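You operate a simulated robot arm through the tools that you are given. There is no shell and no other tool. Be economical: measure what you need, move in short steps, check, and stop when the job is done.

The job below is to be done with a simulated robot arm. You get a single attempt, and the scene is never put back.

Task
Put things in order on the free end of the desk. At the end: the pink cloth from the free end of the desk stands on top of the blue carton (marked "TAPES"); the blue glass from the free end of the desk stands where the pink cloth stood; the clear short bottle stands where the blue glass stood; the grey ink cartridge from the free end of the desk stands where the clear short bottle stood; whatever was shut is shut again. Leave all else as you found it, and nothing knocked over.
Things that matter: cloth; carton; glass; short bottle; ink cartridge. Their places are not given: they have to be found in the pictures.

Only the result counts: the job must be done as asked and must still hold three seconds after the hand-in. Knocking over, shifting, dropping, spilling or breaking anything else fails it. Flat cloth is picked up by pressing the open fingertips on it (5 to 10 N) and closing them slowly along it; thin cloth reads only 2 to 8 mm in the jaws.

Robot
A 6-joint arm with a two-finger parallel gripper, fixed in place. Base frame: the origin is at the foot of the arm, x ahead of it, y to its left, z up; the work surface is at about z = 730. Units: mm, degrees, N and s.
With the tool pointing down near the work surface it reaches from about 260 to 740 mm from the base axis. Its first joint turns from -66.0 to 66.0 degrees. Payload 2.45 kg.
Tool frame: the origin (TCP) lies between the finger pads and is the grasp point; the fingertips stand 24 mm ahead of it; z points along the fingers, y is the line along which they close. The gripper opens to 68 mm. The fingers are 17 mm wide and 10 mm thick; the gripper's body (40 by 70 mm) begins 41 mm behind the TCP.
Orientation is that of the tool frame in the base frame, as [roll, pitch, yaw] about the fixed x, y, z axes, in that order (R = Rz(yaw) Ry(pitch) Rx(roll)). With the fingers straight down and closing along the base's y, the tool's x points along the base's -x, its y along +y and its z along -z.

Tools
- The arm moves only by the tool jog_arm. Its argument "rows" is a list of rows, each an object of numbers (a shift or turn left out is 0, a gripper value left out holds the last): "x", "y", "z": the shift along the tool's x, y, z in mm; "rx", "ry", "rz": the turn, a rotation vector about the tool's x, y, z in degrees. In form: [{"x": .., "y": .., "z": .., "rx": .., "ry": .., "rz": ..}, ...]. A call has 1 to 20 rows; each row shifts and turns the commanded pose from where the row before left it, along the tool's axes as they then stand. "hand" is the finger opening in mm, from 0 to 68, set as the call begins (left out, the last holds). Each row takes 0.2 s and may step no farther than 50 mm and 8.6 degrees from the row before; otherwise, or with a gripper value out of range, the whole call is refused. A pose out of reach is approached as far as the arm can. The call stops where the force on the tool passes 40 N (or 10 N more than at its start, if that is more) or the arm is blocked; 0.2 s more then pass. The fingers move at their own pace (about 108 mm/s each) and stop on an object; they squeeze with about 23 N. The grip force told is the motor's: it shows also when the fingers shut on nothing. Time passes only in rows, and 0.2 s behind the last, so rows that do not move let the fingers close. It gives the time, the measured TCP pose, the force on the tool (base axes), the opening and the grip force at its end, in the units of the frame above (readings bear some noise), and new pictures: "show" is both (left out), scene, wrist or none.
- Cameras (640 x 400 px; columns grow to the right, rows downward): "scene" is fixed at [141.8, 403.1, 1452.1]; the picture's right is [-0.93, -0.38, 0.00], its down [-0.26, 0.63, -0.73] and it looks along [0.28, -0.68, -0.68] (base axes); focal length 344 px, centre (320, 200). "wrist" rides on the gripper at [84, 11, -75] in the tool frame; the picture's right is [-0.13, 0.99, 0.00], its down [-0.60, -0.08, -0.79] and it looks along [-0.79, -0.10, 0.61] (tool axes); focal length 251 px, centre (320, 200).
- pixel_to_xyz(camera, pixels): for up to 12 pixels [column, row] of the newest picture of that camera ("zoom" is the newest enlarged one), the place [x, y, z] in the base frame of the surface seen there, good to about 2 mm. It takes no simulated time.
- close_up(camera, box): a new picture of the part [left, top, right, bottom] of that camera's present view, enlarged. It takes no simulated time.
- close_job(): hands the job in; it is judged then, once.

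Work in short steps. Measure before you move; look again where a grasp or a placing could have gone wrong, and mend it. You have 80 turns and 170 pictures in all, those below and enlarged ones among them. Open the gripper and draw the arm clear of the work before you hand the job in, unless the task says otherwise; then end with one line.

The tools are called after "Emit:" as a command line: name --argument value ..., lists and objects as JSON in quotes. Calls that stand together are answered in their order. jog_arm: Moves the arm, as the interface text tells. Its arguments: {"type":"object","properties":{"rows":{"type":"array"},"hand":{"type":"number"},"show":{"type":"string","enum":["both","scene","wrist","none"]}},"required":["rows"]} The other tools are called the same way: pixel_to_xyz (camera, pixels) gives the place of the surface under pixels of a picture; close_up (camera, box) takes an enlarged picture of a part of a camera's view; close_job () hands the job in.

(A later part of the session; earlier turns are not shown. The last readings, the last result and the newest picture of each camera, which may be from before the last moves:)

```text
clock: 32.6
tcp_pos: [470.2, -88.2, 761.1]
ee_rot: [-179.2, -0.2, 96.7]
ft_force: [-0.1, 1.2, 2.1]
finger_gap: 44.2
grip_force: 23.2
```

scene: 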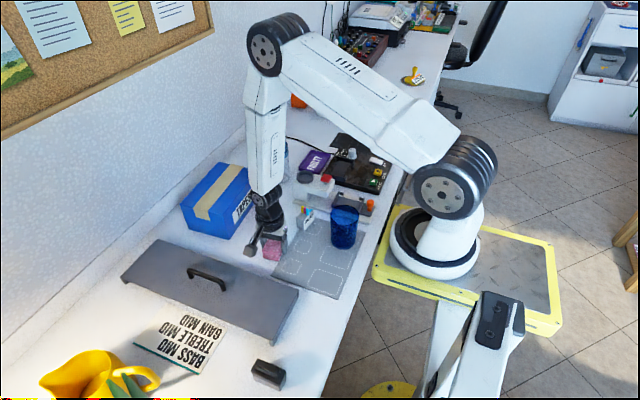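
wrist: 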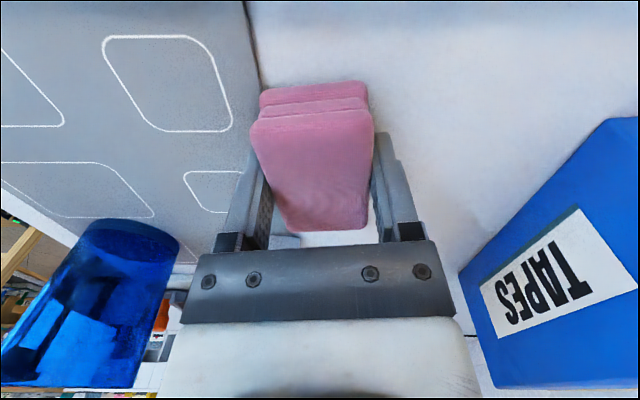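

Cloth held firmly (44 mm, 23 N). I lift straight up 140 mm and check.

Emit:
jog_arm --rows '[{"z": -20}, {"z": -40}, {"z": -40}, {"z": -45}]'

Emit:
pixel_to_xyz --camera "scene" --pixels '[[273, 276], [337, 298], [311, 218], [320, 270]]'

```text
clock: 33.6
tcp_pos: [470.7, -89.2, 904.4]
ee_rot: [-179.3, -0.1, 96.8]
ft_force: [-0.9, 0.5, -0.8]
finger_gap: 44.4
grip_force: 23.0
```

scene: 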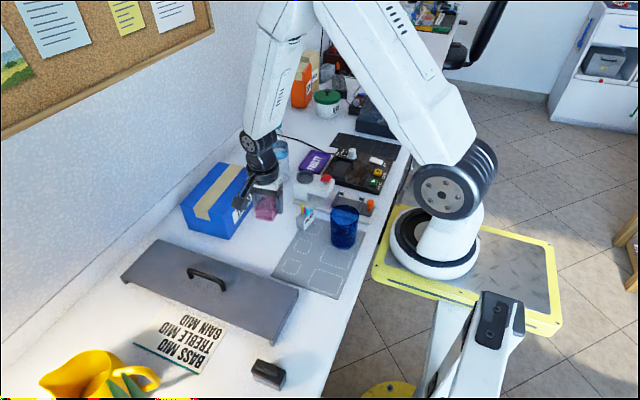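
wrist: 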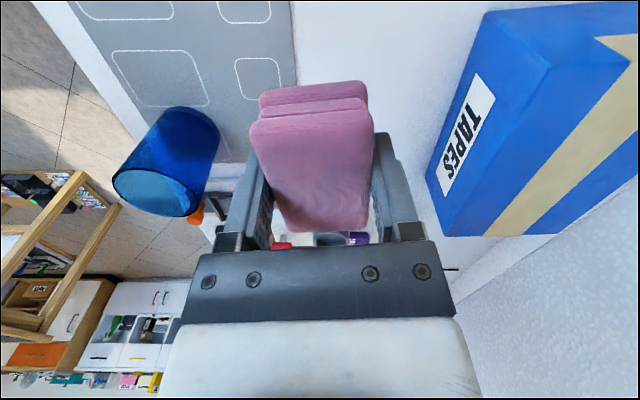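

```text
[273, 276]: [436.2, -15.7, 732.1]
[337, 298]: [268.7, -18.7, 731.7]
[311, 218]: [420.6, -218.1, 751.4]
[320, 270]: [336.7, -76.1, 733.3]
```

Cloth is in hand and the mat is unmoved. I carry it over the carton centre (670,−165) at this height.

Emit:
jog_arm --rows '[{"x": -19.8, "y": 37.8}, {"x": -19.8, "y": 37.8}, {"x": -19.8, "y": 37.8}, {"x": -19.8, "y": 37.8}, {"x": -19.8, "y": 37.8}, {}]'

```text
clock: 35.0
tcp_pos: [671.1, -165.1, 901.7]
ee_rot: [-179.3, -0.2, 96.8]
ft_force: [0.2, -0.1, -0.3]
finger_gap: 44.5
grip_force: 23.5
```

scene: 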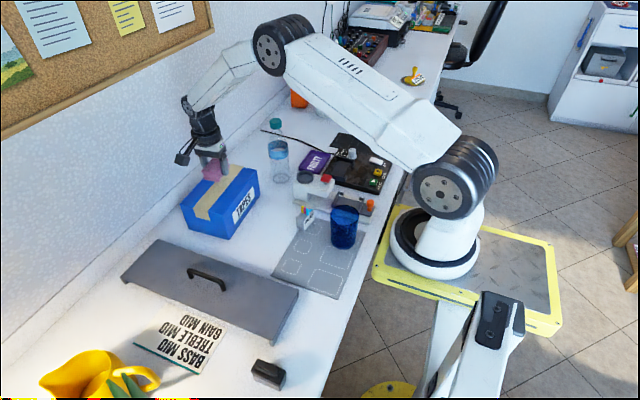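
wrist: 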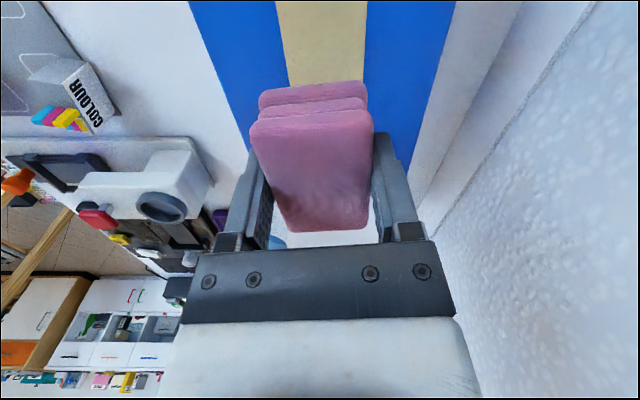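

Centred above the carton. I descend to just above contact, then in small steps watching force.

Emit:
jog_arm --rows '[{"z": 25}, {"z": 12}, {"z": 4}, {}]' --show "none"

Emit:
jog_arm --rows '[{"z": 1.5}, {"z": 1}, {}]' --show "both"

```text
clock: 36.0
tcp_pos: [671.6, -164.7, 861.8]
ee_rot: [-179.4, -0.1, 96.8]
ft_force: [0.7, -0.7, 0.0]
finger_gap: 44.3
grip_force: 22.8
```

```text
clock: 36.8
tcp_pos: [670.6, -163.7, 859.5]
ee_rot: [-179.5, -0.2, 96.9]
ft_force: [0.2, 0.1, 0.1]
finger_gap: 44.3
grip_force: 23.0
```

scene: 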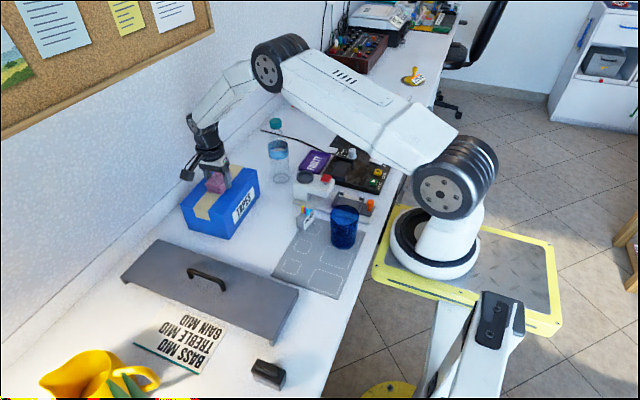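
wrist: 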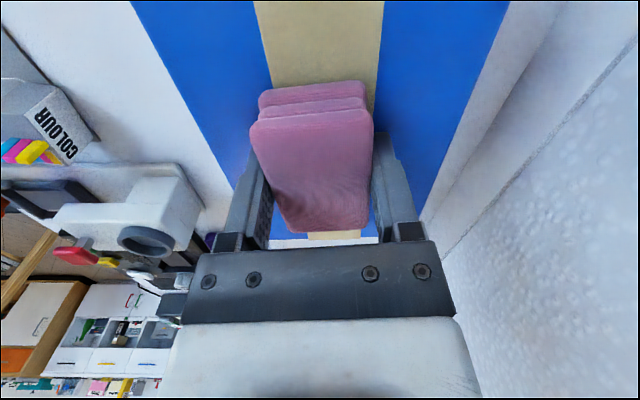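

No contact yet; two more small steps of ~1.5 mm.

Emit:
jog_arm --rows '[{"z": 1}, {"z": 1}, {}]' --show "none"

Emit:
jog_arm --rows '[{"z": 1}, {"z": 0.5}, {}]' --show "none"

```text
clock: 37.6
tcp_pos: [670.0, -165.0, 857.1]
ee_rot: [-179.4, -0.2, 96.8]
ft_force: [0.2, 0.2, 1.2]
finger_gap: 44.5
grip_force: 23.1
```

```text
clock: 38.4
tcp_pos: [669.9, -164.9, 856.4]
ee_rot: [-179.5, -0.3, 96.9]
ft_force: [-5.0, 2.0, 14.6]
finger_gap: 44.3
grip_force: 22.7
```

Contact is made (14.6 N). I ease up 0.8 mm and open the fingers.

Emit:
jog_arm --rows '[{"z": -0.8}, {}]' --show "none"

Emit:
jog_arm --rows '[{}, {}, {"z": -10}, {"z": -30}, {"z": -45}, {"z": -45}]' --hand 68 --show "both"

```text
clock: 39.0
tcp_pos: [671.5, -165.1, 856.4]
ee_rot: [-179.6, -0.1, 96.8]
ft_force: [3.2, -0.2, 10.3]
finger_gap: 43.9
grip_force: 22.9
```

```text
clock: 40.4
tcp_pos: [672.6, -166.2, 986.0]
ee_rot: [-179.4, -0.2, 96.8]
ft_force: [-0.4, 0.7, -0.4]
finger_gap: 68.0
grip_force: 0.0
```

scene: 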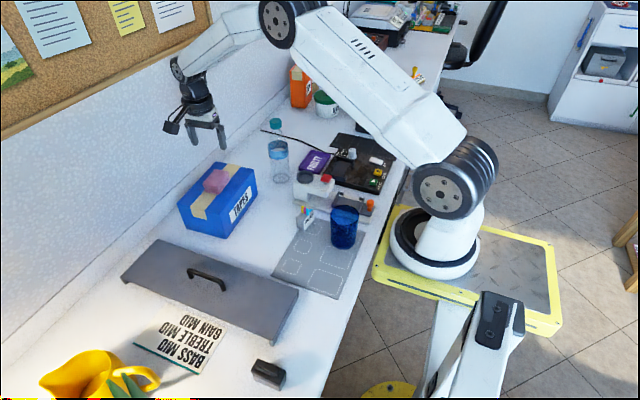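
wrist: 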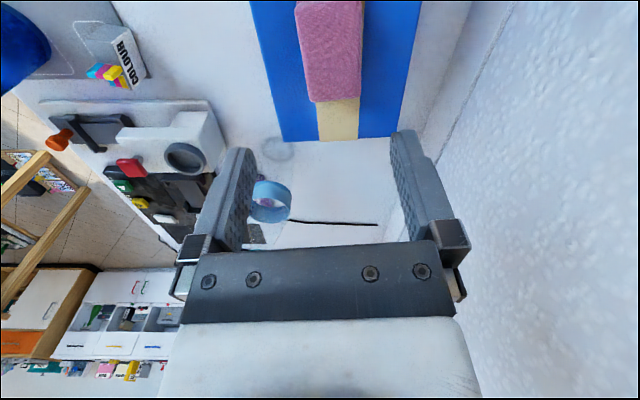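

Cloth lies on the carton, but the carton seems slightly displaced (left corner 178 vs 182 px). I measure it.

Emit:
close_up --camera "scene" --box '[165, 150, 275, 250]'

Emit:
pixel_to_xyz --camera "scene" --pixels '[[216, 165], [252, 172], [181, 206], [217, 217], [219, 238], [256, 170], [258, 188], [215, 178], [222, 200]]'

```text
4.00 times, centred on (220, 200) of scene
```

zoom: 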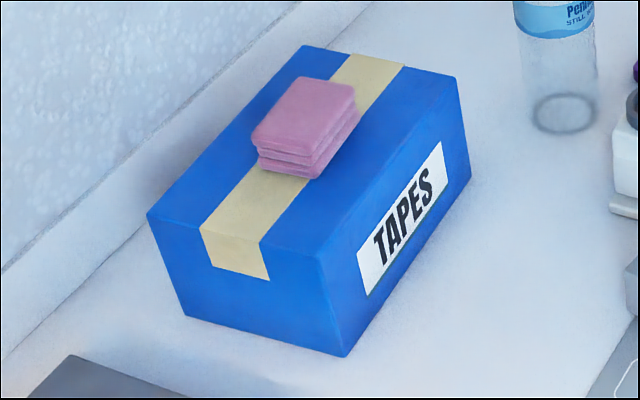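

```text
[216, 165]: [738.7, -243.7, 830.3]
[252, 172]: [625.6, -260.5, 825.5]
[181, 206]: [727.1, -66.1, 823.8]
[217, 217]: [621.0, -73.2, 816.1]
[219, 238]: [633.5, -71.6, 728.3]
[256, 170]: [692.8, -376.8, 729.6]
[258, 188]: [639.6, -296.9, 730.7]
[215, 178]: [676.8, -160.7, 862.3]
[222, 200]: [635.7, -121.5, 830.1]
```

The carton appears shifted some mm. I take the same enlargement as at the start to compare corners directly.

Emit:
close_up --camera "scene" --box '[170, 100, 410, 250]'

Emit:
pixel_to_xyz --camera "zoom" --pixels '[[150, 370], [155, 375], [45, 345], [233, 250], [160, 325], [30, 285], [157, 168], [230, 185], [298, 208]]'

```text
2.67 times, centred on (290, 175) of scene
```

zoom: 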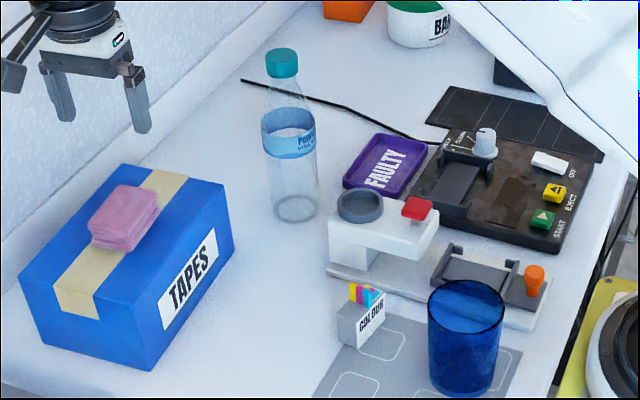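

```text
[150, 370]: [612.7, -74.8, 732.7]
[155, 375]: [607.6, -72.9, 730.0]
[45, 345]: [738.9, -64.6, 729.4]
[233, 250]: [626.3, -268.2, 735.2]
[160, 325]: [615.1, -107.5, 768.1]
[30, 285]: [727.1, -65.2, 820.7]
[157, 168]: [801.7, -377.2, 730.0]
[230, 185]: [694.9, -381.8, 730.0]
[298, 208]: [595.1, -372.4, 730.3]
```

The carton shifted about 7 mm, which I leave (any nudge from the wall side is out of reach). Next the glass: I move high toward it, correcting yaw to 90 and roll, and measure its rim.

Emit:
jog_arm --rows '[{"rz": 6.8, "rx": -0.5}, {"y": -45, "x": 15}, {"y": -45, "x": 15}, {"y": -45, "x": 15}, {"y": -45, "x": 15}, {"y": -45, "x": 15}, {"y": -40}, {}]'

Emit:
close_up --camera "scene" --box '[300, 190, 390, 260]'

Emit:
close_up --camera "wrist" --box '[100, 0, 420, 200]'

```text
clock: 42.2
tcp_pos: [408.1, -91.6, 987.0]
ee_rot: [-179.9, -0.1, 90.0]
ft_force: [-0.1, 0.7, 0.3]
finger_gap: 67.6
grip_force: 0.1
```

scene: 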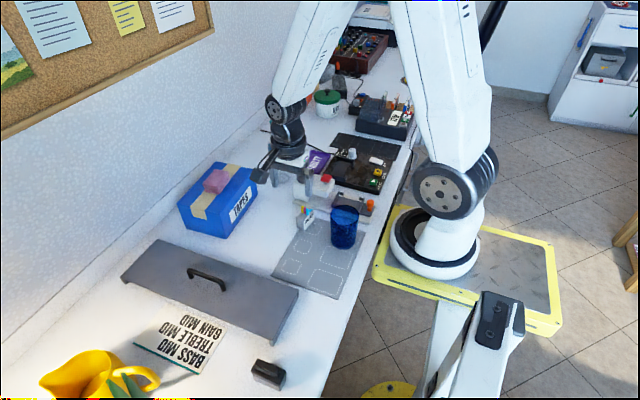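
wrist: 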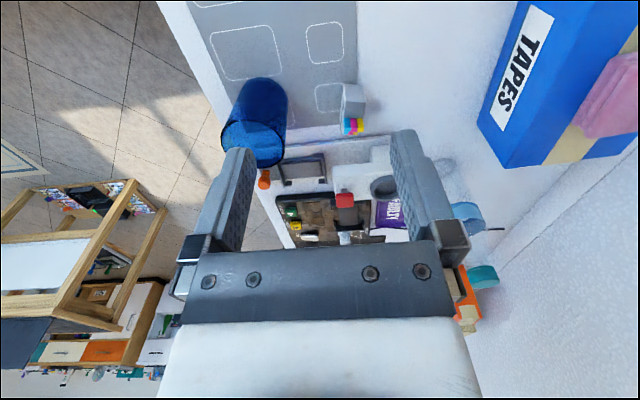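

```text
5.71 times, centred on (345, 225) of scene
```

zoom: 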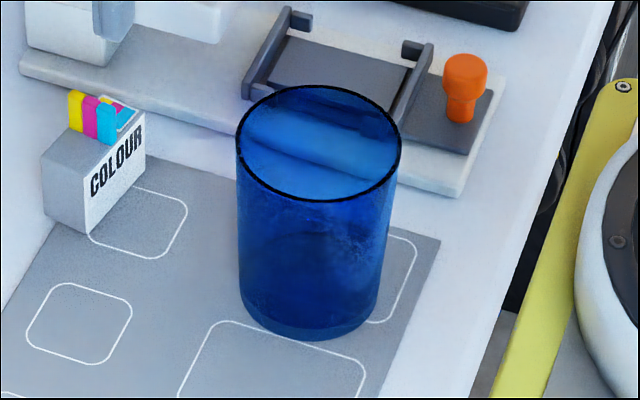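

```text
2.00 times, centred on (260, 100) of wrist
```

zoom: 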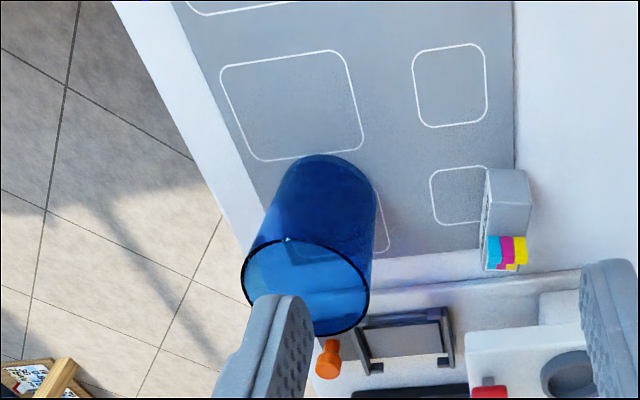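

Rim centre computes to ≈(317,−190), diameter ~70. I check rim points in the wrist enlargement.

Emit:
pixel_to_xyz --camera "zoom" --pixels '[[370, 290], [367, 300], [243, 280], [300, 240], [330, 334], [345, 258], [376, 200], [277, 205], [320, 156]]'

Emit:
pixel_to_xyz --camera "scene" --pixels '[[331, 217], [359, 214], [345, 225], [345, 226], [336, 222], [354, 222]]'

```text
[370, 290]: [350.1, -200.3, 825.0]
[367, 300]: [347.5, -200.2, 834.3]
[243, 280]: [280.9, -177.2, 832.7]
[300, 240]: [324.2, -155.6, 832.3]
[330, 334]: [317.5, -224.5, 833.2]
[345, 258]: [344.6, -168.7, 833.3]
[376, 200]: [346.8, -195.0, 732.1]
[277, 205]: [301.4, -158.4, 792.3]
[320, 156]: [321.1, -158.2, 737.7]
```

```text
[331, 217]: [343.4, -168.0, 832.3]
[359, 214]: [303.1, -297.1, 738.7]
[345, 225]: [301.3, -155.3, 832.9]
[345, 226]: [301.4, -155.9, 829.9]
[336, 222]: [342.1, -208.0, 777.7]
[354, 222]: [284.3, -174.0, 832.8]
```

Rim fits centre (316,−190), radius ~35.7. I go over its +x wall (349,−190) with 40 mm opening and descend to z=862, then check.

Emit:
jog_arm --rows '[{"x": -33, "y": -20}, {"x": -33, "y": -20}, {"x": -32.4, "y": -19}, {"z": 45}, {"z": 45}, {"z": 35}, {}]' --hand 40

Emit:
close_up --camera "scene" --box '[300, 150, 400, 255]'

```text
clock: 43.8
tcp_pos: [347.6, -189.2, 860.8]
ee_rot: [-179.9, -0.2, 90.0]
ft_force: [-1.2, -0.4, 0.3]
finger_gap: 40.4
grip_force: 0.0
```

scene: 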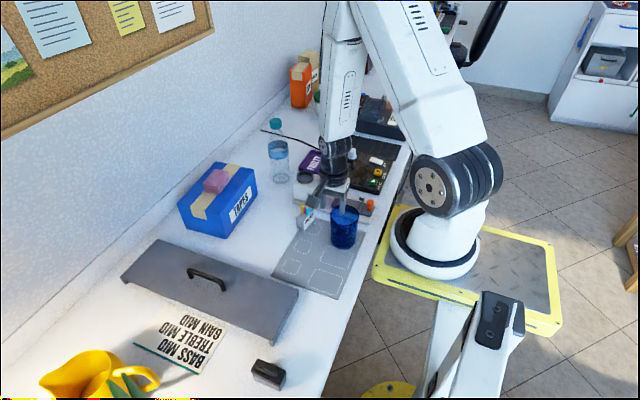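
wrist: 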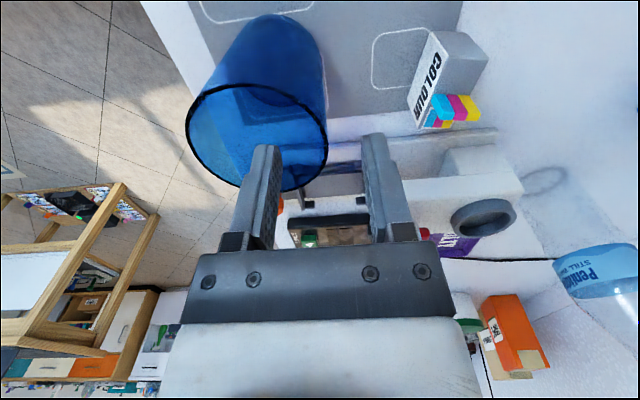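

```text
3.81 times, centred on (350, 202) of scene
```

zoom: 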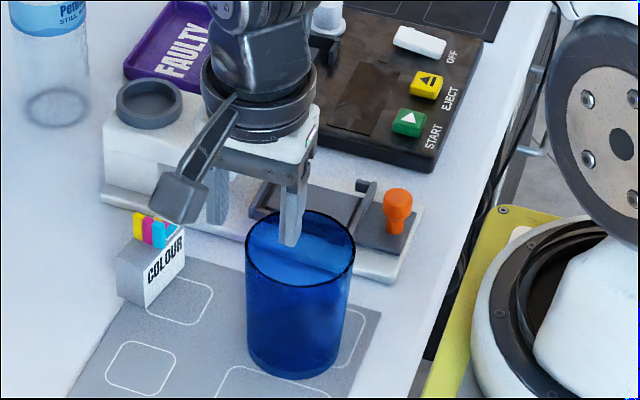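

One finger is inside the glass, the other outside clear of the cartridge. I descend to z≈809 and close gently.

Emit:
jog_arm --rows '[{"z": 25, "y": 1}, {"z": 17}, {"z": 10}, {}]' --show "none"

Emit:
jog_arm --rows '[{}, {}, {}]' --hand 1 --show "both"

```text
clock: 44.8
tcp_pos: [348.8, -187.3, 808.7]
ee_rot: [-179.9, -0.2, 90.1]
ft_force: [0.0, 0.1, -0.6]
finger_gap: 40.0
grip_force: 0.0
```

```text
clock: 45.6
tcp_pos: [348.7, -187.4, 810.1]
ee_rot: [-179.8, -0.2, 90.0]
ft_force: [-4.1, -2.4, 13.0]
finger_gap: 5.8
grip_force: 23.0
```

scene: 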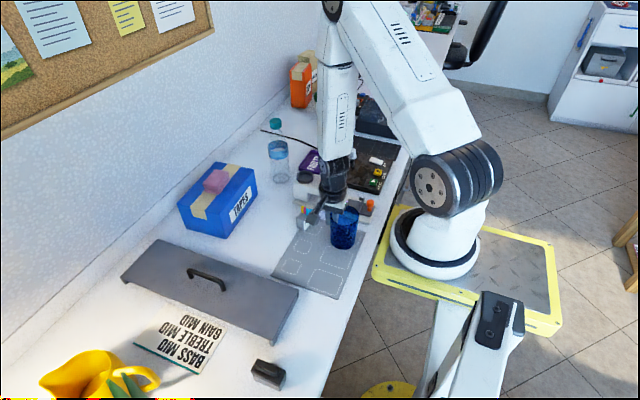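
wrist: 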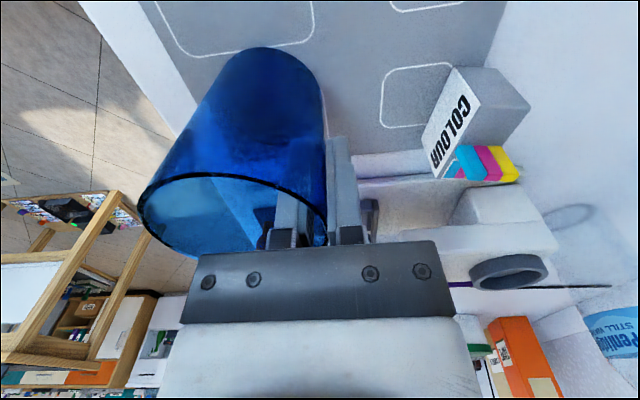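

Wall gripped (5.8 mm). I lift 15 mm and check.

Emit:
jog_arm --rows '[{"z": -5}, {"z": -10}, {}]' --show "both"

Emit:
close_up --camera "scene" --box '[300, 150, 400, 255]'

```text
clock: 46.4
tcp_pos: [348.3, -187.8, 824.8]
ee_rot: [-179.9, -0.3, 90.1]
ft_force: [0.4, -0.8, -2.3]
finger_gap: 5.4
grip_force: 22.8
```

scene: 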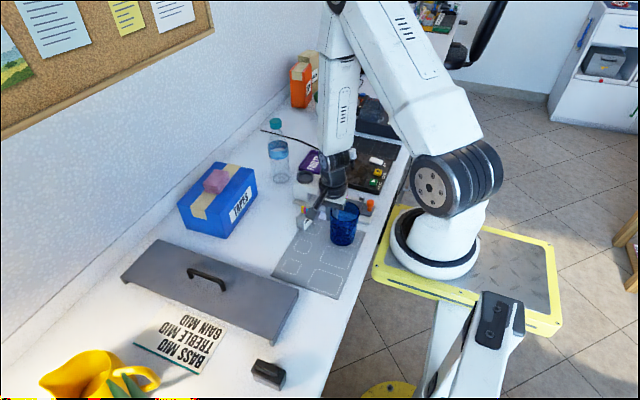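
wrist: 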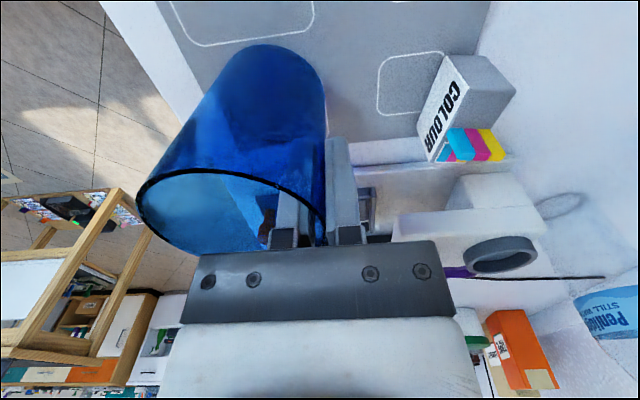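

```text
3.81 times, centred on (350, 202) of scene
```

zoom: 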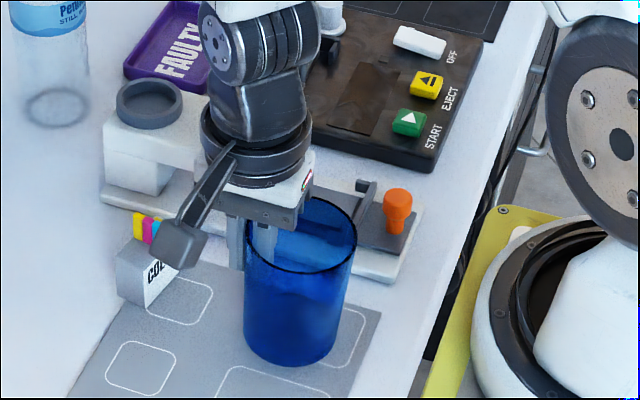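

Glass held and lifted. I raise 95 mm, then carry to the cloth's former place (glass centre → (477,−88), TCP ≈(509,−86)).

Emit:
jog_arm --rows '[{"z": -30}, {"z": -35}, {"z": -30}, {"y": 32.2, "x": 20.4}, {"y": 32.2, "x": 20.4}, {"y": 32.2, "x": 20.4}, {"y": 32.2, "x": 20.4}, {"y": 32.2, "x": 20.4}, {}]'

Emit:
close_up --camera "scene" --box '[220, 150, 340, 270]'

```text
clock: 48.4
tcp_pos: [509.9, -85.2, 919.2]
ee_rot: [-179.8, -0.2, 90.0]
ft_force: [-0.3, -0.9, -1.5]
finger_gap: 4.8
grip_force: 23.1
```

scene: 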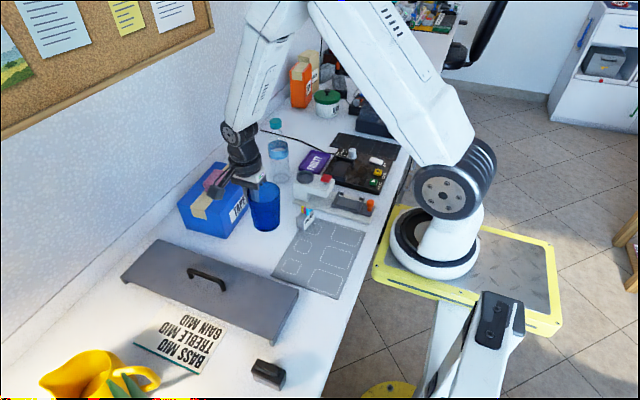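
wrist: 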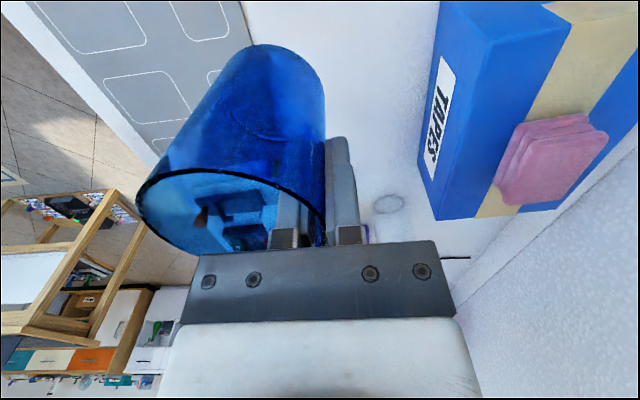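

```text
3.33 times, centred on (280, 210) of scene
```

zoom: 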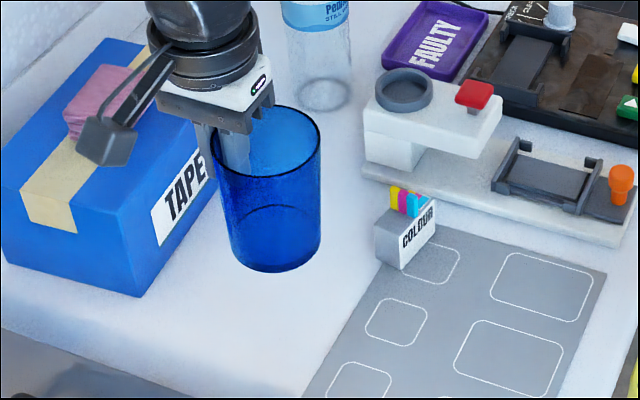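

Glass is near upright and over the spot. I descend 100 mm, then in small steps until contact.

Emit:
jog_arm --rows '[{"z": 40}, {"z": 35}, {"z": 20}, {"z": 8}, {}]' --show "none"

Emit:
jog_arm --rows '[{"z": 2}, {"z": 1.5}, {}]' --show "none"

Emit:
jog_arm --rows '[{"z": 1.5}, {"z": 1}, {}]' --show "scene"

```text
clock: 49.6
tcp_pos: [509.7, -85.8, 815.2]
ee_rot: [-179.8, -0.2, 90.0]
ft_force: [-0.5, 0.4, -2.2]
finger_gap: 5.1
grip_force: 22.9
```

```text
clock: 50.4
tcp_pos: [509.0, -85.6, 812.4]
ee_rot: [-179.9, -0.2, 90.0]
ft_force: [0.6, -0.3, -2.4]
finger_gap: 5.0
grip_force: 23.0
```

```text
clock: 51.2
tcp_pos: [509.5, -87.0, 810.5]
ee_rot: [-179.9, -0.2, 90.0]
ft_force: [0.1, -0.7, -2.5]
finger_gap: 5.0
grip_force: 22.9
```

scene: 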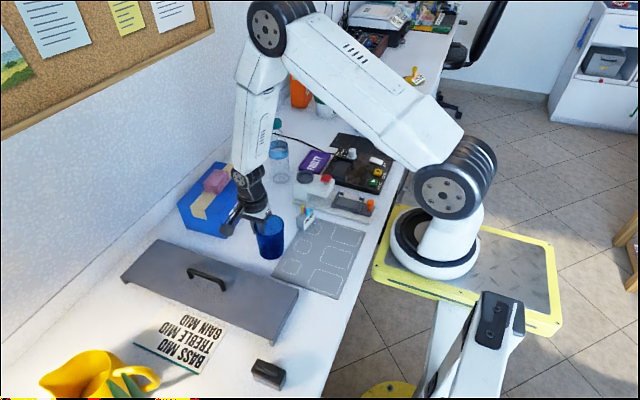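

No contact yet; continue with ~1 mm steps.

Emit:
jog_arm --rows '[{"z": 1}, {"z": 1}, {}]' --show "none"

Emit:
jog_arm --rows '[{"z": 1}, {"z": 0.5}, {}]' --show "none"

```text
clock: 52.0
tcp_pos: [509.9, -86.1, 808.7]
ee_rot: [-179.8, -0.3, 90.0]
ft_force: [-0.3, -0.3, 1.5]
finger_gap: 5.0
grip_force: 22.9
```

```text
clock: 52.8
tcp_pos: [510.4, -85.2, 807.4]
ee_rot: [180.0, -0.2, 90.0]
ft_force: [0.3, 0.4, 16.7]
finger_gap: 5.4
grip_force: 22.6
```

Contact (≈17 N). I ease up 0.6 mm, open to 34 mm and retreat straight up.

Emit:
jog_arm --rows '[{"z": -0.6}, {}]' --show "none"

Emit:
jog_arm --rows '[{}, {}, {"z": -20}, {"z": -40}, {"z": -45}, {"z": -45}, {"z": -30}]' --hand 34

Emit:
close_up --camera "scene" --box '[170, 100, 410, 250]'

```text
clock: 53.4
tcp_pos: [511.0, -86.5, 808.4]
ee_rot: [-179.9, -0.2, 90.0]
ft_force: [2.9, 0.8, 13.3]
finger_gap: 5.3
grip_force: 23.3
```

```text
clock: 55.0
tcp_pos: [510.6, -86.0, 987.1]
ee_rot: [-179.8, -0.2, 90.0]
ft_force: [0.2, 0.0, 0.3]
finger_gap: 33.9
grip_force: 0.1
```

scene: 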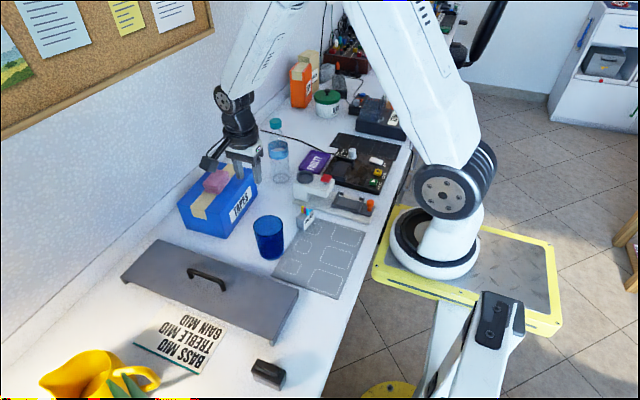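
wrist: 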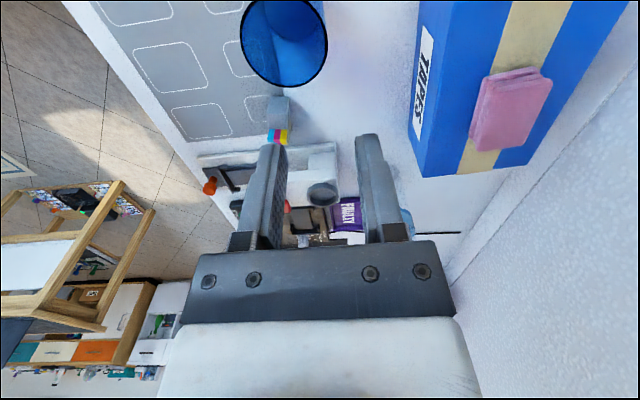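

```text
2.67 times, centred on (290, 175) of scene
```

zoom: 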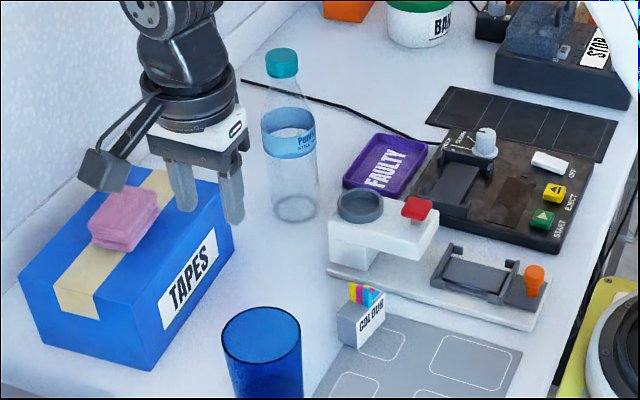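

Glass stands at the cloth's place. Now the bottle: I measure its cap and shoulder (zoom (282,60)).

Emit:
pixel_to_xyz --camera "zoom" --pixels '[[282, 54], [270, 60], [295, 60], [282, 64], [282, 72], [290, 110], [290, 125], [290, 150], [267, 125], [312, 130], [296, 208], [260, 330]]'

Emit:
close_up --camera "scene" --box '[255, 105, 305, 190]'

```text
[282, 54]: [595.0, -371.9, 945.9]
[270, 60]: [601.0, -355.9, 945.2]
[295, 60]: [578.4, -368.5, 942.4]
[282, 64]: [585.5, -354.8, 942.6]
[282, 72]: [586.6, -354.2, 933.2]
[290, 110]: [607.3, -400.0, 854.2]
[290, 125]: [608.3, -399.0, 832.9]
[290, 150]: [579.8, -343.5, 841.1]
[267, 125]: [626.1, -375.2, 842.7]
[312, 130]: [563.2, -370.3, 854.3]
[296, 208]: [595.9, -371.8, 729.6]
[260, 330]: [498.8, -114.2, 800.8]
```

```text
4.71 times, centred on (280, 148) of scene
```

zoom: 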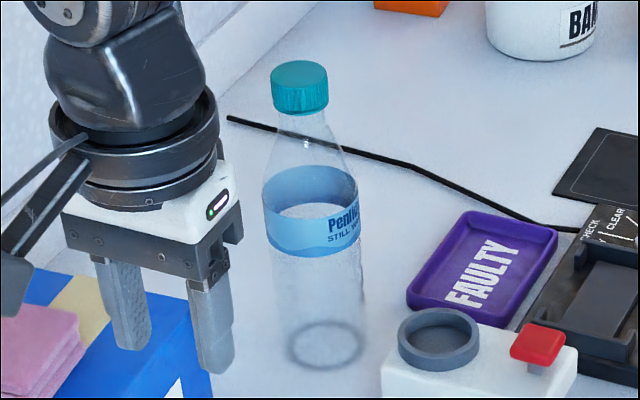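

Bottle axis ≈(594.5,−371), cap top z 946, ~35 mm wide. I measure the device heights on the carrying route, and move over the bottle.

Emit:
pixel_to_xyz --camera "scene" --pixels '[[305, 172], [327, 178], [370, 203], [306, 208], [315, 160], [345, 195], [352, 153]]'

Emit:
jog_arm --rows '[{"x": -40.8, "y": 12}, {"x": -40.8, "y": 12}, {"x": -40.8, "y": 12}, {"x": -40.8, "y": 12}, {"x": -40.8, "y": 12}, {"x": -40.8, "y": 12}, {"x": -40.2, "y": 12}, {}]' --hand 62

Emit:
close_up --camera "scene" --box '[245, 85, 325, 190]'

```text
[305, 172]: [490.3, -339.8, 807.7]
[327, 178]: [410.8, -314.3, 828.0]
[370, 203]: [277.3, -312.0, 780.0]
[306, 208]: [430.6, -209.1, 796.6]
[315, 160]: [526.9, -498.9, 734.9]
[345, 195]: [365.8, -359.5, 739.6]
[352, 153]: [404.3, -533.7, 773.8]
```

```text
clock: 56.8
tcp_pos: [594.1, -370.5, 986.3]
ee_rot: [-179.8, -0.1, 90.0]
ft_force: [-0.5, -0.5, 0.2]
finger_gap: 61.9
grip_force: 0.0
```

scene: 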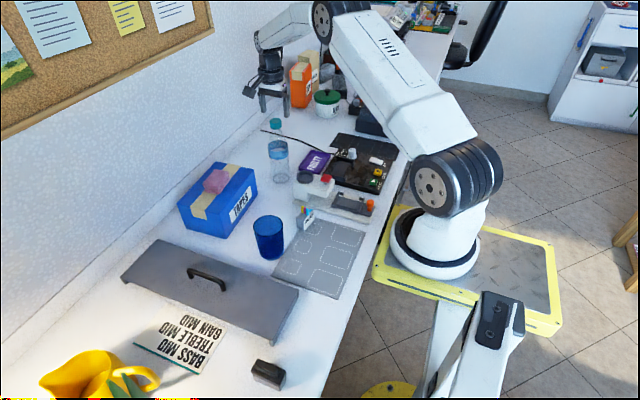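
wrist: 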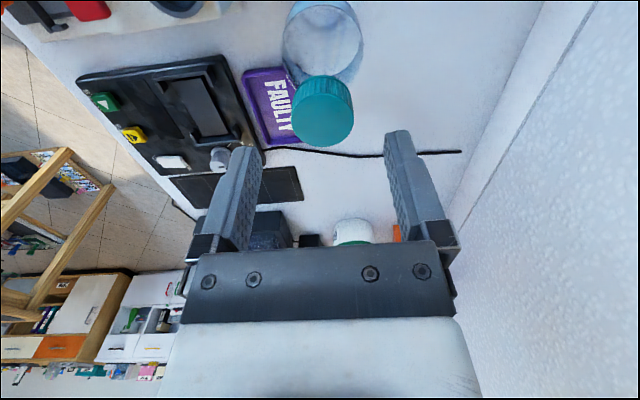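

```text
3.81 times, centred on (285, 138) of scene
```

zoom: 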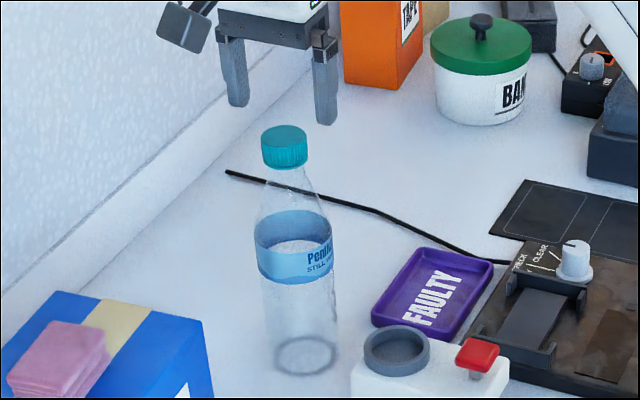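

Cap (wrist (323,110)) is centred between the fingers sideways; I verify its coordinates.

Emit:
pixel_to_xyz --camera "wrist" --pixels '[[325, 125], [294, 120], [353, 118], [325, 144], [320, 80], [310, 60], [300, 85]]'

```text
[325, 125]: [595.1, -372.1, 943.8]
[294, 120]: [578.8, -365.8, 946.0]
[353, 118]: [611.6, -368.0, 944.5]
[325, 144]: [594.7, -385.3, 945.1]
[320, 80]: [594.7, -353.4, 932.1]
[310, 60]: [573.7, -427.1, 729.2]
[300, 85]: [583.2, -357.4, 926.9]
```

Cap centre (595,−369.5), diameter ~33. I descend to z≈934 and close on it.

Emit:
jog_arm --rows '[{"z": 25, "x": 1, "y": 0.8}, {"z": 18}, {"z": 10}, {}]' --show "none"

Emit:
jog_arm --rows '[{}, {}, {}]' --hand 20 --show "wrist"

```text
clock: 57.8
tcp_pos: [595.4, -371.3, 934.0]
ee_rot: [-179.9, -0.2, 90.0]
ft_force: [0.2, -0.4, 0.4]
finger_gap: 62.0
grip_force: 0.0
```

```text
clock: 58.6
tcp_pos: [595.0, -370.3, 934.3]
ee_rot: [180.0, -0.2, 90.0]
ft_force: [-0.2, -0.4, 0.4]
finger_gap: 31.6
grip_force: 23.1
```

wrist: 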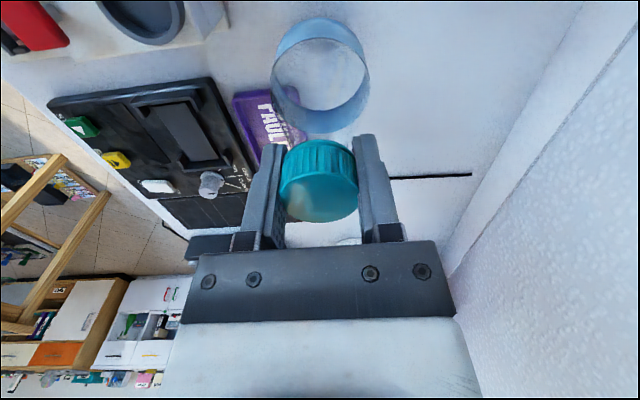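

Cap gripped at 31.6 mm. I lift 20 mm and check weight, then raise to 115 mm total.

Emit:
jog_arm --rows '[{"z": -5}, {"z": -15}, {"z": -30}, {"z": -35}, {"z": -30}, {}]'

```text
clock: 60.0
tcp_pos: [593.3, -371.1, 1048.0]
ee_rot: [-179.7, -0.2, 89.9]
ft_force: [0.4, 0.5, 0.4]
finger_gap: 31.4
grip_force: 22.6
```

scene: 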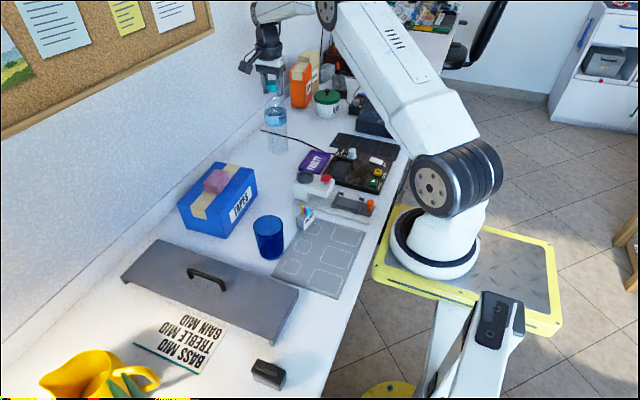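
wrist: 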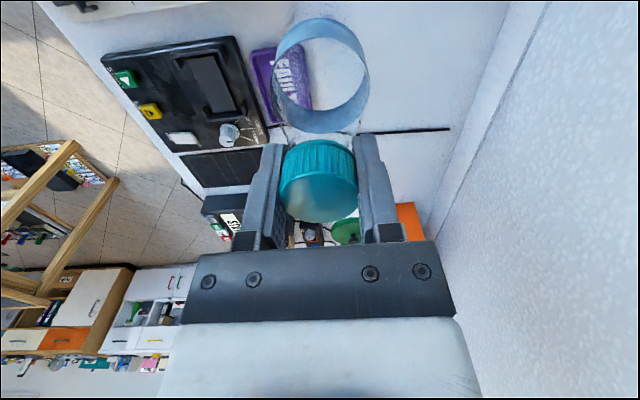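

Bottle is held (very light, bottom at ~845, above the 828 device). I carry it to above the glass's old place (316,−190).

Emit:
jog_arm --rows '[{"x": 22.6, "y": -34.7}, {"x": 22.6, "y": -34.7}, {"x": 22.6, "y": -34.7}, {"x": 22.6, "y": -34.7}, {"x": 22.6, "y": -34.7}, {"x": 22.6, "y": -34.7}, {"x": 22.6, "y": -34.7}, {"x": 22.6, "y": -34.7}, {}]'

```text
clock: 62.0
tcp_pos: [317.3, -189.9, 1049.7]
ee_rot: [-179.9, -0.2, 90.0]
ft_force: [0.4, 0.2, 0.3]
finger_gap: 31.5
grip_force: 23.1
```

scene: 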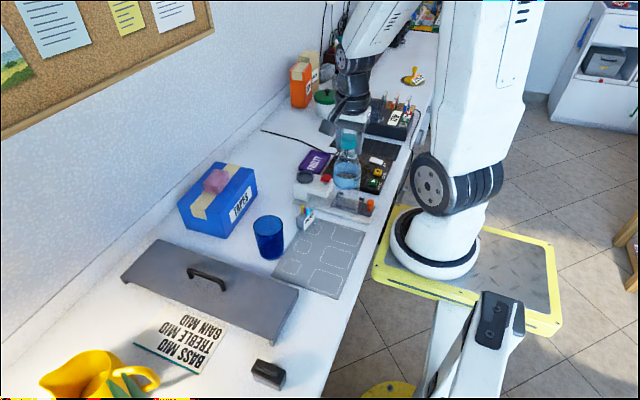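
wrist: 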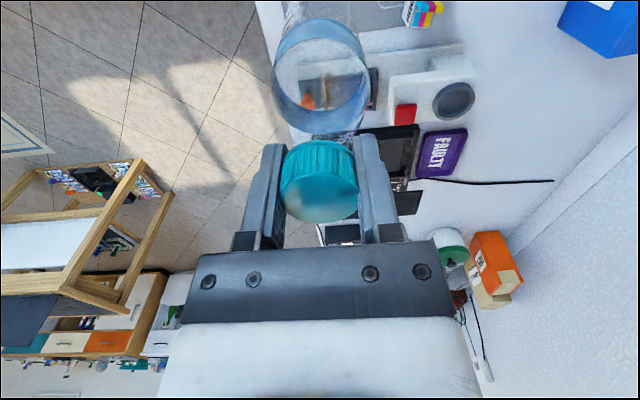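

Over the spot. I descend 106 mm, then in fine steps to contact with the mat.

Emit:
jog_arm --rows '[{"z": 35}, {"z": 35}, {"z": 25}, {"z": 12}, {}]' --show "none"

Emit:
jog_arm --rows '[{"z": 2}, {"z": 1.5}, {}]' --show "none"

Emit:
jog_arm --rows '[{"z": 1}, {"z": 1}, {}]' --show "scene"

```text
clock: 63.2
tcp_pos: [317.9, -188.7, 941.9]
ee_rot: [-179.9, -0.2, 90.0]
ft_force: [0.1, 0.4, -0.2]
finger_gap: 31.1
grip_force: 22.8
```

```text
clock: 64.0
tcp_pos: [316.8, -188.0, 939.1]
ee_rot: [-180.0, -0.2, 90.0]
ft_force: [-0.1, -0.2, 0.2]
finger_gap: 31.5
grip_force: 23.6
```

```text
clock: 64.8
tcp_pos: [317.3, -188.9, 936.7]
ee_rot: [-179.9, -0.2, 90.0]
ft_force: [0.6, 0.2, -0.2]
finger_gap: 31.4
grip_force: 22.1
```

scene: 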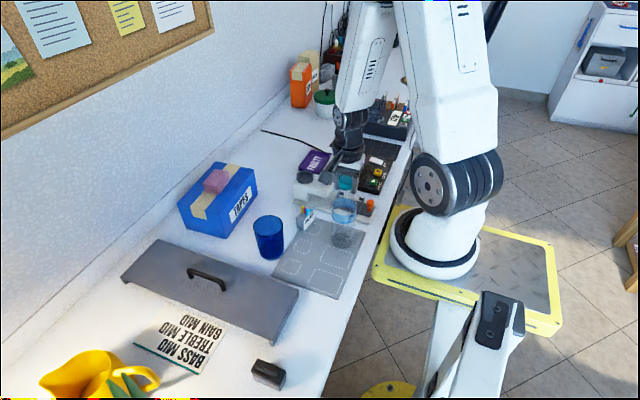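

Still free; one more fine step.

Emit:
jog_arm --rows '[{"z": 0.8}, {"z": 0.5}, {}]' --show "none"

Emit:
jog_arm --rows '[{"z": 0.6}, {}]' --show "none"

```text
clock: 65.6
tcp_pos: [318.1, -189.1, 936.0]
ee_rot: [-180.0, -0.2, 89.9]
ft_force: [-0.4, 1.0, 14.7]
finger_gap: 31.3
grip_force: 23.2
```

```text
clock: 66.2
tcp_pos: [317.4, -189.7, 936.1]
ee_rot: [-179.9, 0.0, 90.0]
ft_force: [-1.8, -0.2, 25.6]
finger_gap: 31.5
grip_force: 23.4
```

Solid contact (25 N). I ease up 1.1 mm, open to 60 and rise.

Emit:
jog_arm --rows '[{"z": -1.1}, {}]' --show "none"

Emit:
jog_arm --rows '[{}, {}, {"z": -15}, {"z": -30}, {"z": -30}, {}]' --hand 60

Emit:
close_up --camera "scene" --box '[280, 130, 400, 250]'

```text
clock: 66.8
tcp_pos: [316.1, -188.2, 935.7]
ee_rot: [-179.8, -0.2, 90.0]
ft_force: [0.5, -0.6, 1.5]
finger_gap: 31.0
grip_force: 23.1
```

```text
clock: 68.2
tcp_pos: [317.4, -189.6, 1012.3]
ee_rot: [-179.8, -0.3, 90.0]
ft_force: [0.7, -0.2, 0.4]
finger_gap: 60.0
grip_force: 0.1
```

scene: 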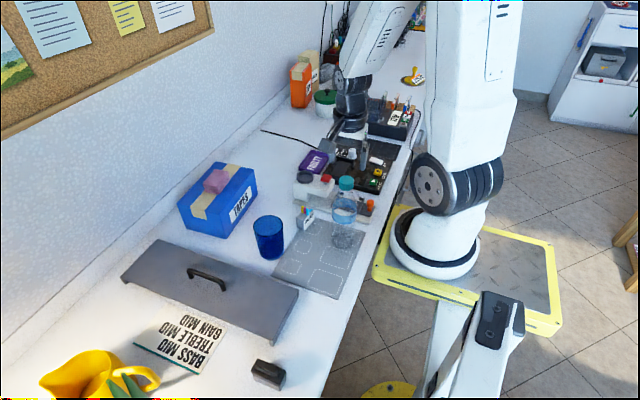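
wrist: 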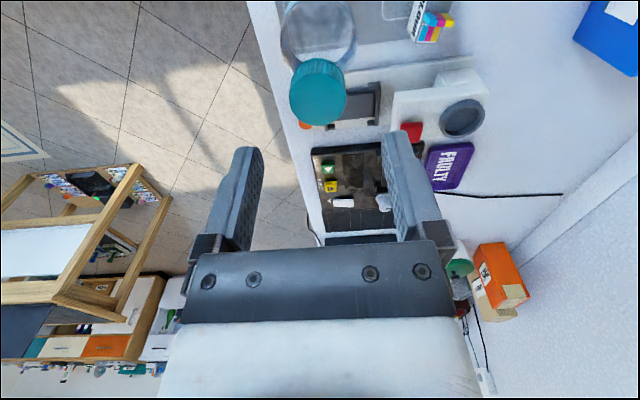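

```text
3.33 times, centred on (340, 190) of scene
```

zoom: 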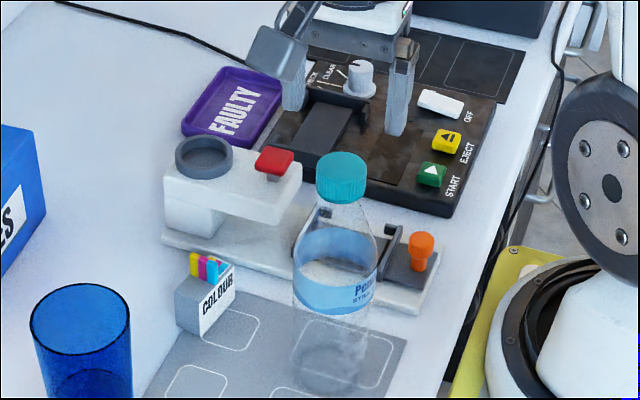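

Bottle stands upright at the glass's old place. Now I measure the cartridge closely.

Emit:
close_up --camera "scene" --box '[285, 190, 335, 240]'

Emit:
close_up --camera "wrist" --box '[370, 0, 490, 75]'

```text
8.00 times, centred on (310, 215) of scene
```

zoom: 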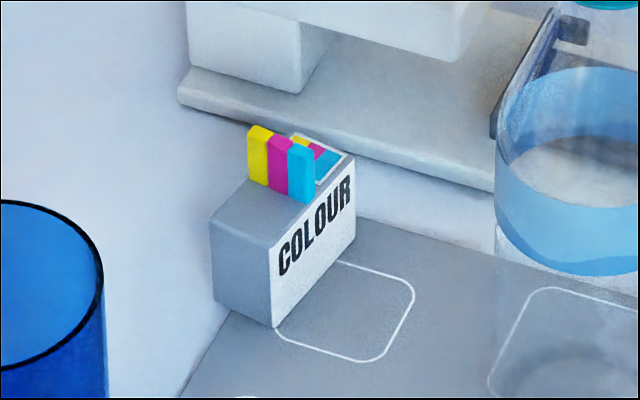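

```text
5.33 times, centred on (430, 38) of wrist
```

zoom: 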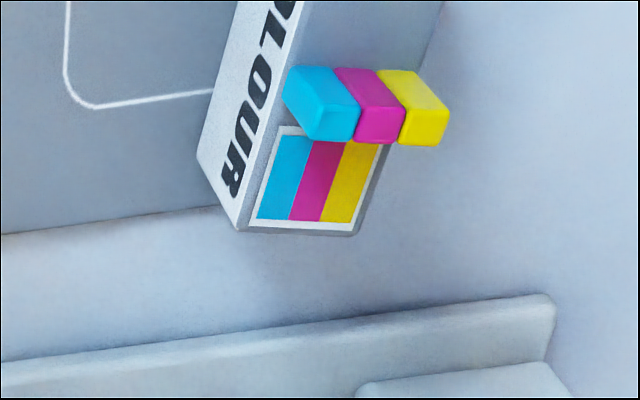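

I measure cartridge corners in scene pixels.

Emit:
pixel_to_xyz --camera "scene" --pixels '[[297, 217.7], [303.7, 220.5], [313.7, 210.2], [303.7, 229.5], [297.2, 226.5], [314, 215.5], [302, 206.5], [307.5, 209], [300, 219.5], [308, 220]]'

Emit:
pixel_to_xyz --camera "zoom" --pixels '[[205, 150], [243, 225], [350, 228], [330, 110], [370, 110], [420, 110], [375, 60], [230, 60], [300, 180], [432, 20]]'

```text
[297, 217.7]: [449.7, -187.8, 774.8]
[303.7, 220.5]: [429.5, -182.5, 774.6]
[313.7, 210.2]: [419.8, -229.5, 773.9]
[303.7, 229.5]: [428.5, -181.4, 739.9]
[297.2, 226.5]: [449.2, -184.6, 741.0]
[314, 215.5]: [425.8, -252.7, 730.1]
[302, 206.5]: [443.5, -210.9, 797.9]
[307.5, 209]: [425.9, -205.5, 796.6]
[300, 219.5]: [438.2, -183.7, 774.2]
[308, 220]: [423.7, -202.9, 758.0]
```

```text
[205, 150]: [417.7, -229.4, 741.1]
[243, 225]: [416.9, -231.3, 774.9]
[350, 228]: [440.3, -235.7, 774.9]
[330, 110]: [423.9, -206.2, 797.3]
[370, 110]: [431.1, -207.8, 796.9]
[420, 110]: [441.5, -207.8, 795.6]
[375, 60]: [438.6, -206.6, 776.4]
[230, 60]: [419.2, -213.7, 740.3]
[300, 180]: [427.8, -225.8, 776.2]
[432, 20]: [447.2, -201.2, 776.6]
```

Cartridge: 23×50 mm footprint, centre (434.5,−209), turned −13°, body top 775, posts to 797. The camera housing would come near the glass, so I check the device's clearance on the other side for a slight tilt.

Emit:
pixel_to_xyz --camera "zoom" --pixels '[[300, 350], [450, 312], [545, 300], [450, 330], [480, 378], [400, 392], [545, 370]]'

Emit:
pixel_to_xyz --camera "scene" --pixels '[[300, 185], [310, 190], [330, 198], [296, 195], [256, 225], [268, 217], [269, 229], [283, 221]]'

```text
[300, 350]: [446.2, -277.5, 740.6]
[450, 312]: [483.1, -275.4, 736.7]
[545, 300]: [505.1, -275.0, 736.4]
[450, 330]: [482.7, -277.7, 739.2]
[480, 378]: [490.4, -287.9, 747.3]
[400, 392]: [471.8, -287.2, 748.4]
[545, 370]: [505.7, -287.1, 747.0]
```

```text
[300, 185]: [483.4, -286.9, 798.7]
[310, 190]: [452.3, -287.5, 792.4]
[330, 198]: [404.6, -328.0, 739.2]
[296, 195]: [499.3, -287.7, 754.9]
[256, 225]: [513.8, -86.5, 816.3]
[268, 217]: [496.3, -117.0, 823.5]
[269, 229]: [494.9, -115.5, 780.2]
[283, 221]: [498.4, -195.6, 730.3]
```

Device upper front is at y≈−287, so an 8° tilt (camera up) is fine. I move above the cartridge at z≈1012, turn +12.8°, descend to ~880, tilt 8°, and look, also checking clearance to the bottle.

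Emit:
jog_arm --rows '[{"y": 40, "x": -9}, {"y": 40, "x": -9}, {"y": 35.5, "x": -9}, {"rz": 6.4}, {"rz": 6.4}, {"z": 45}, {"z": 45}, {"z": 40}, {"ry": 8}, {}]' --hand 50

Emit:
close_up --camera "scene" --box '[260, 110, 400, 250]'

```text
clock: 70.4
tcp_pos: [431.3, -217.5, 881.2]
ee_rot: [-179.8, -8.3, 77.2]
ft_force: [0.4, -0.4, 0.5]
finger_gap: 50.1
grip_force: 0.2
```

scene: 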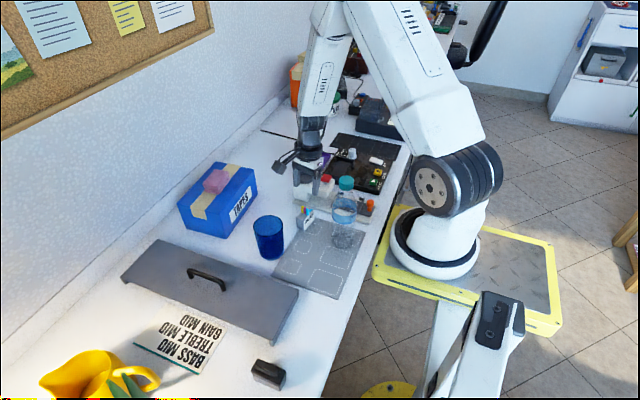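
wrist: 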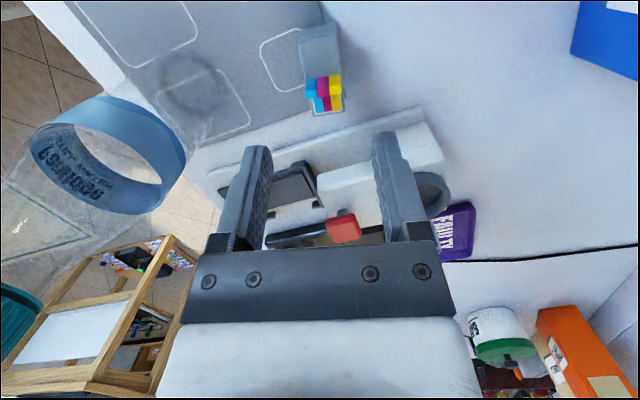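

```text
2.86 times, centred on (330, 180) of scene
```

zoom: 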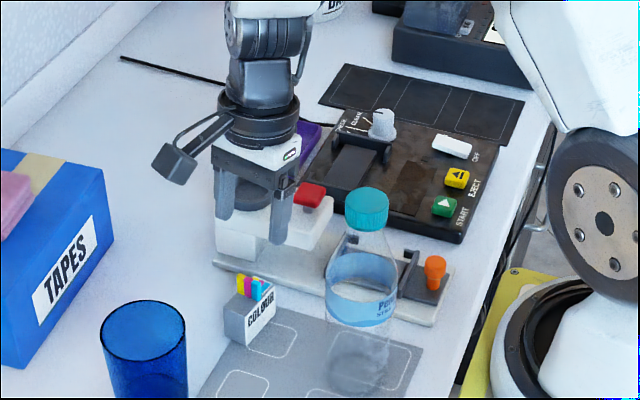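

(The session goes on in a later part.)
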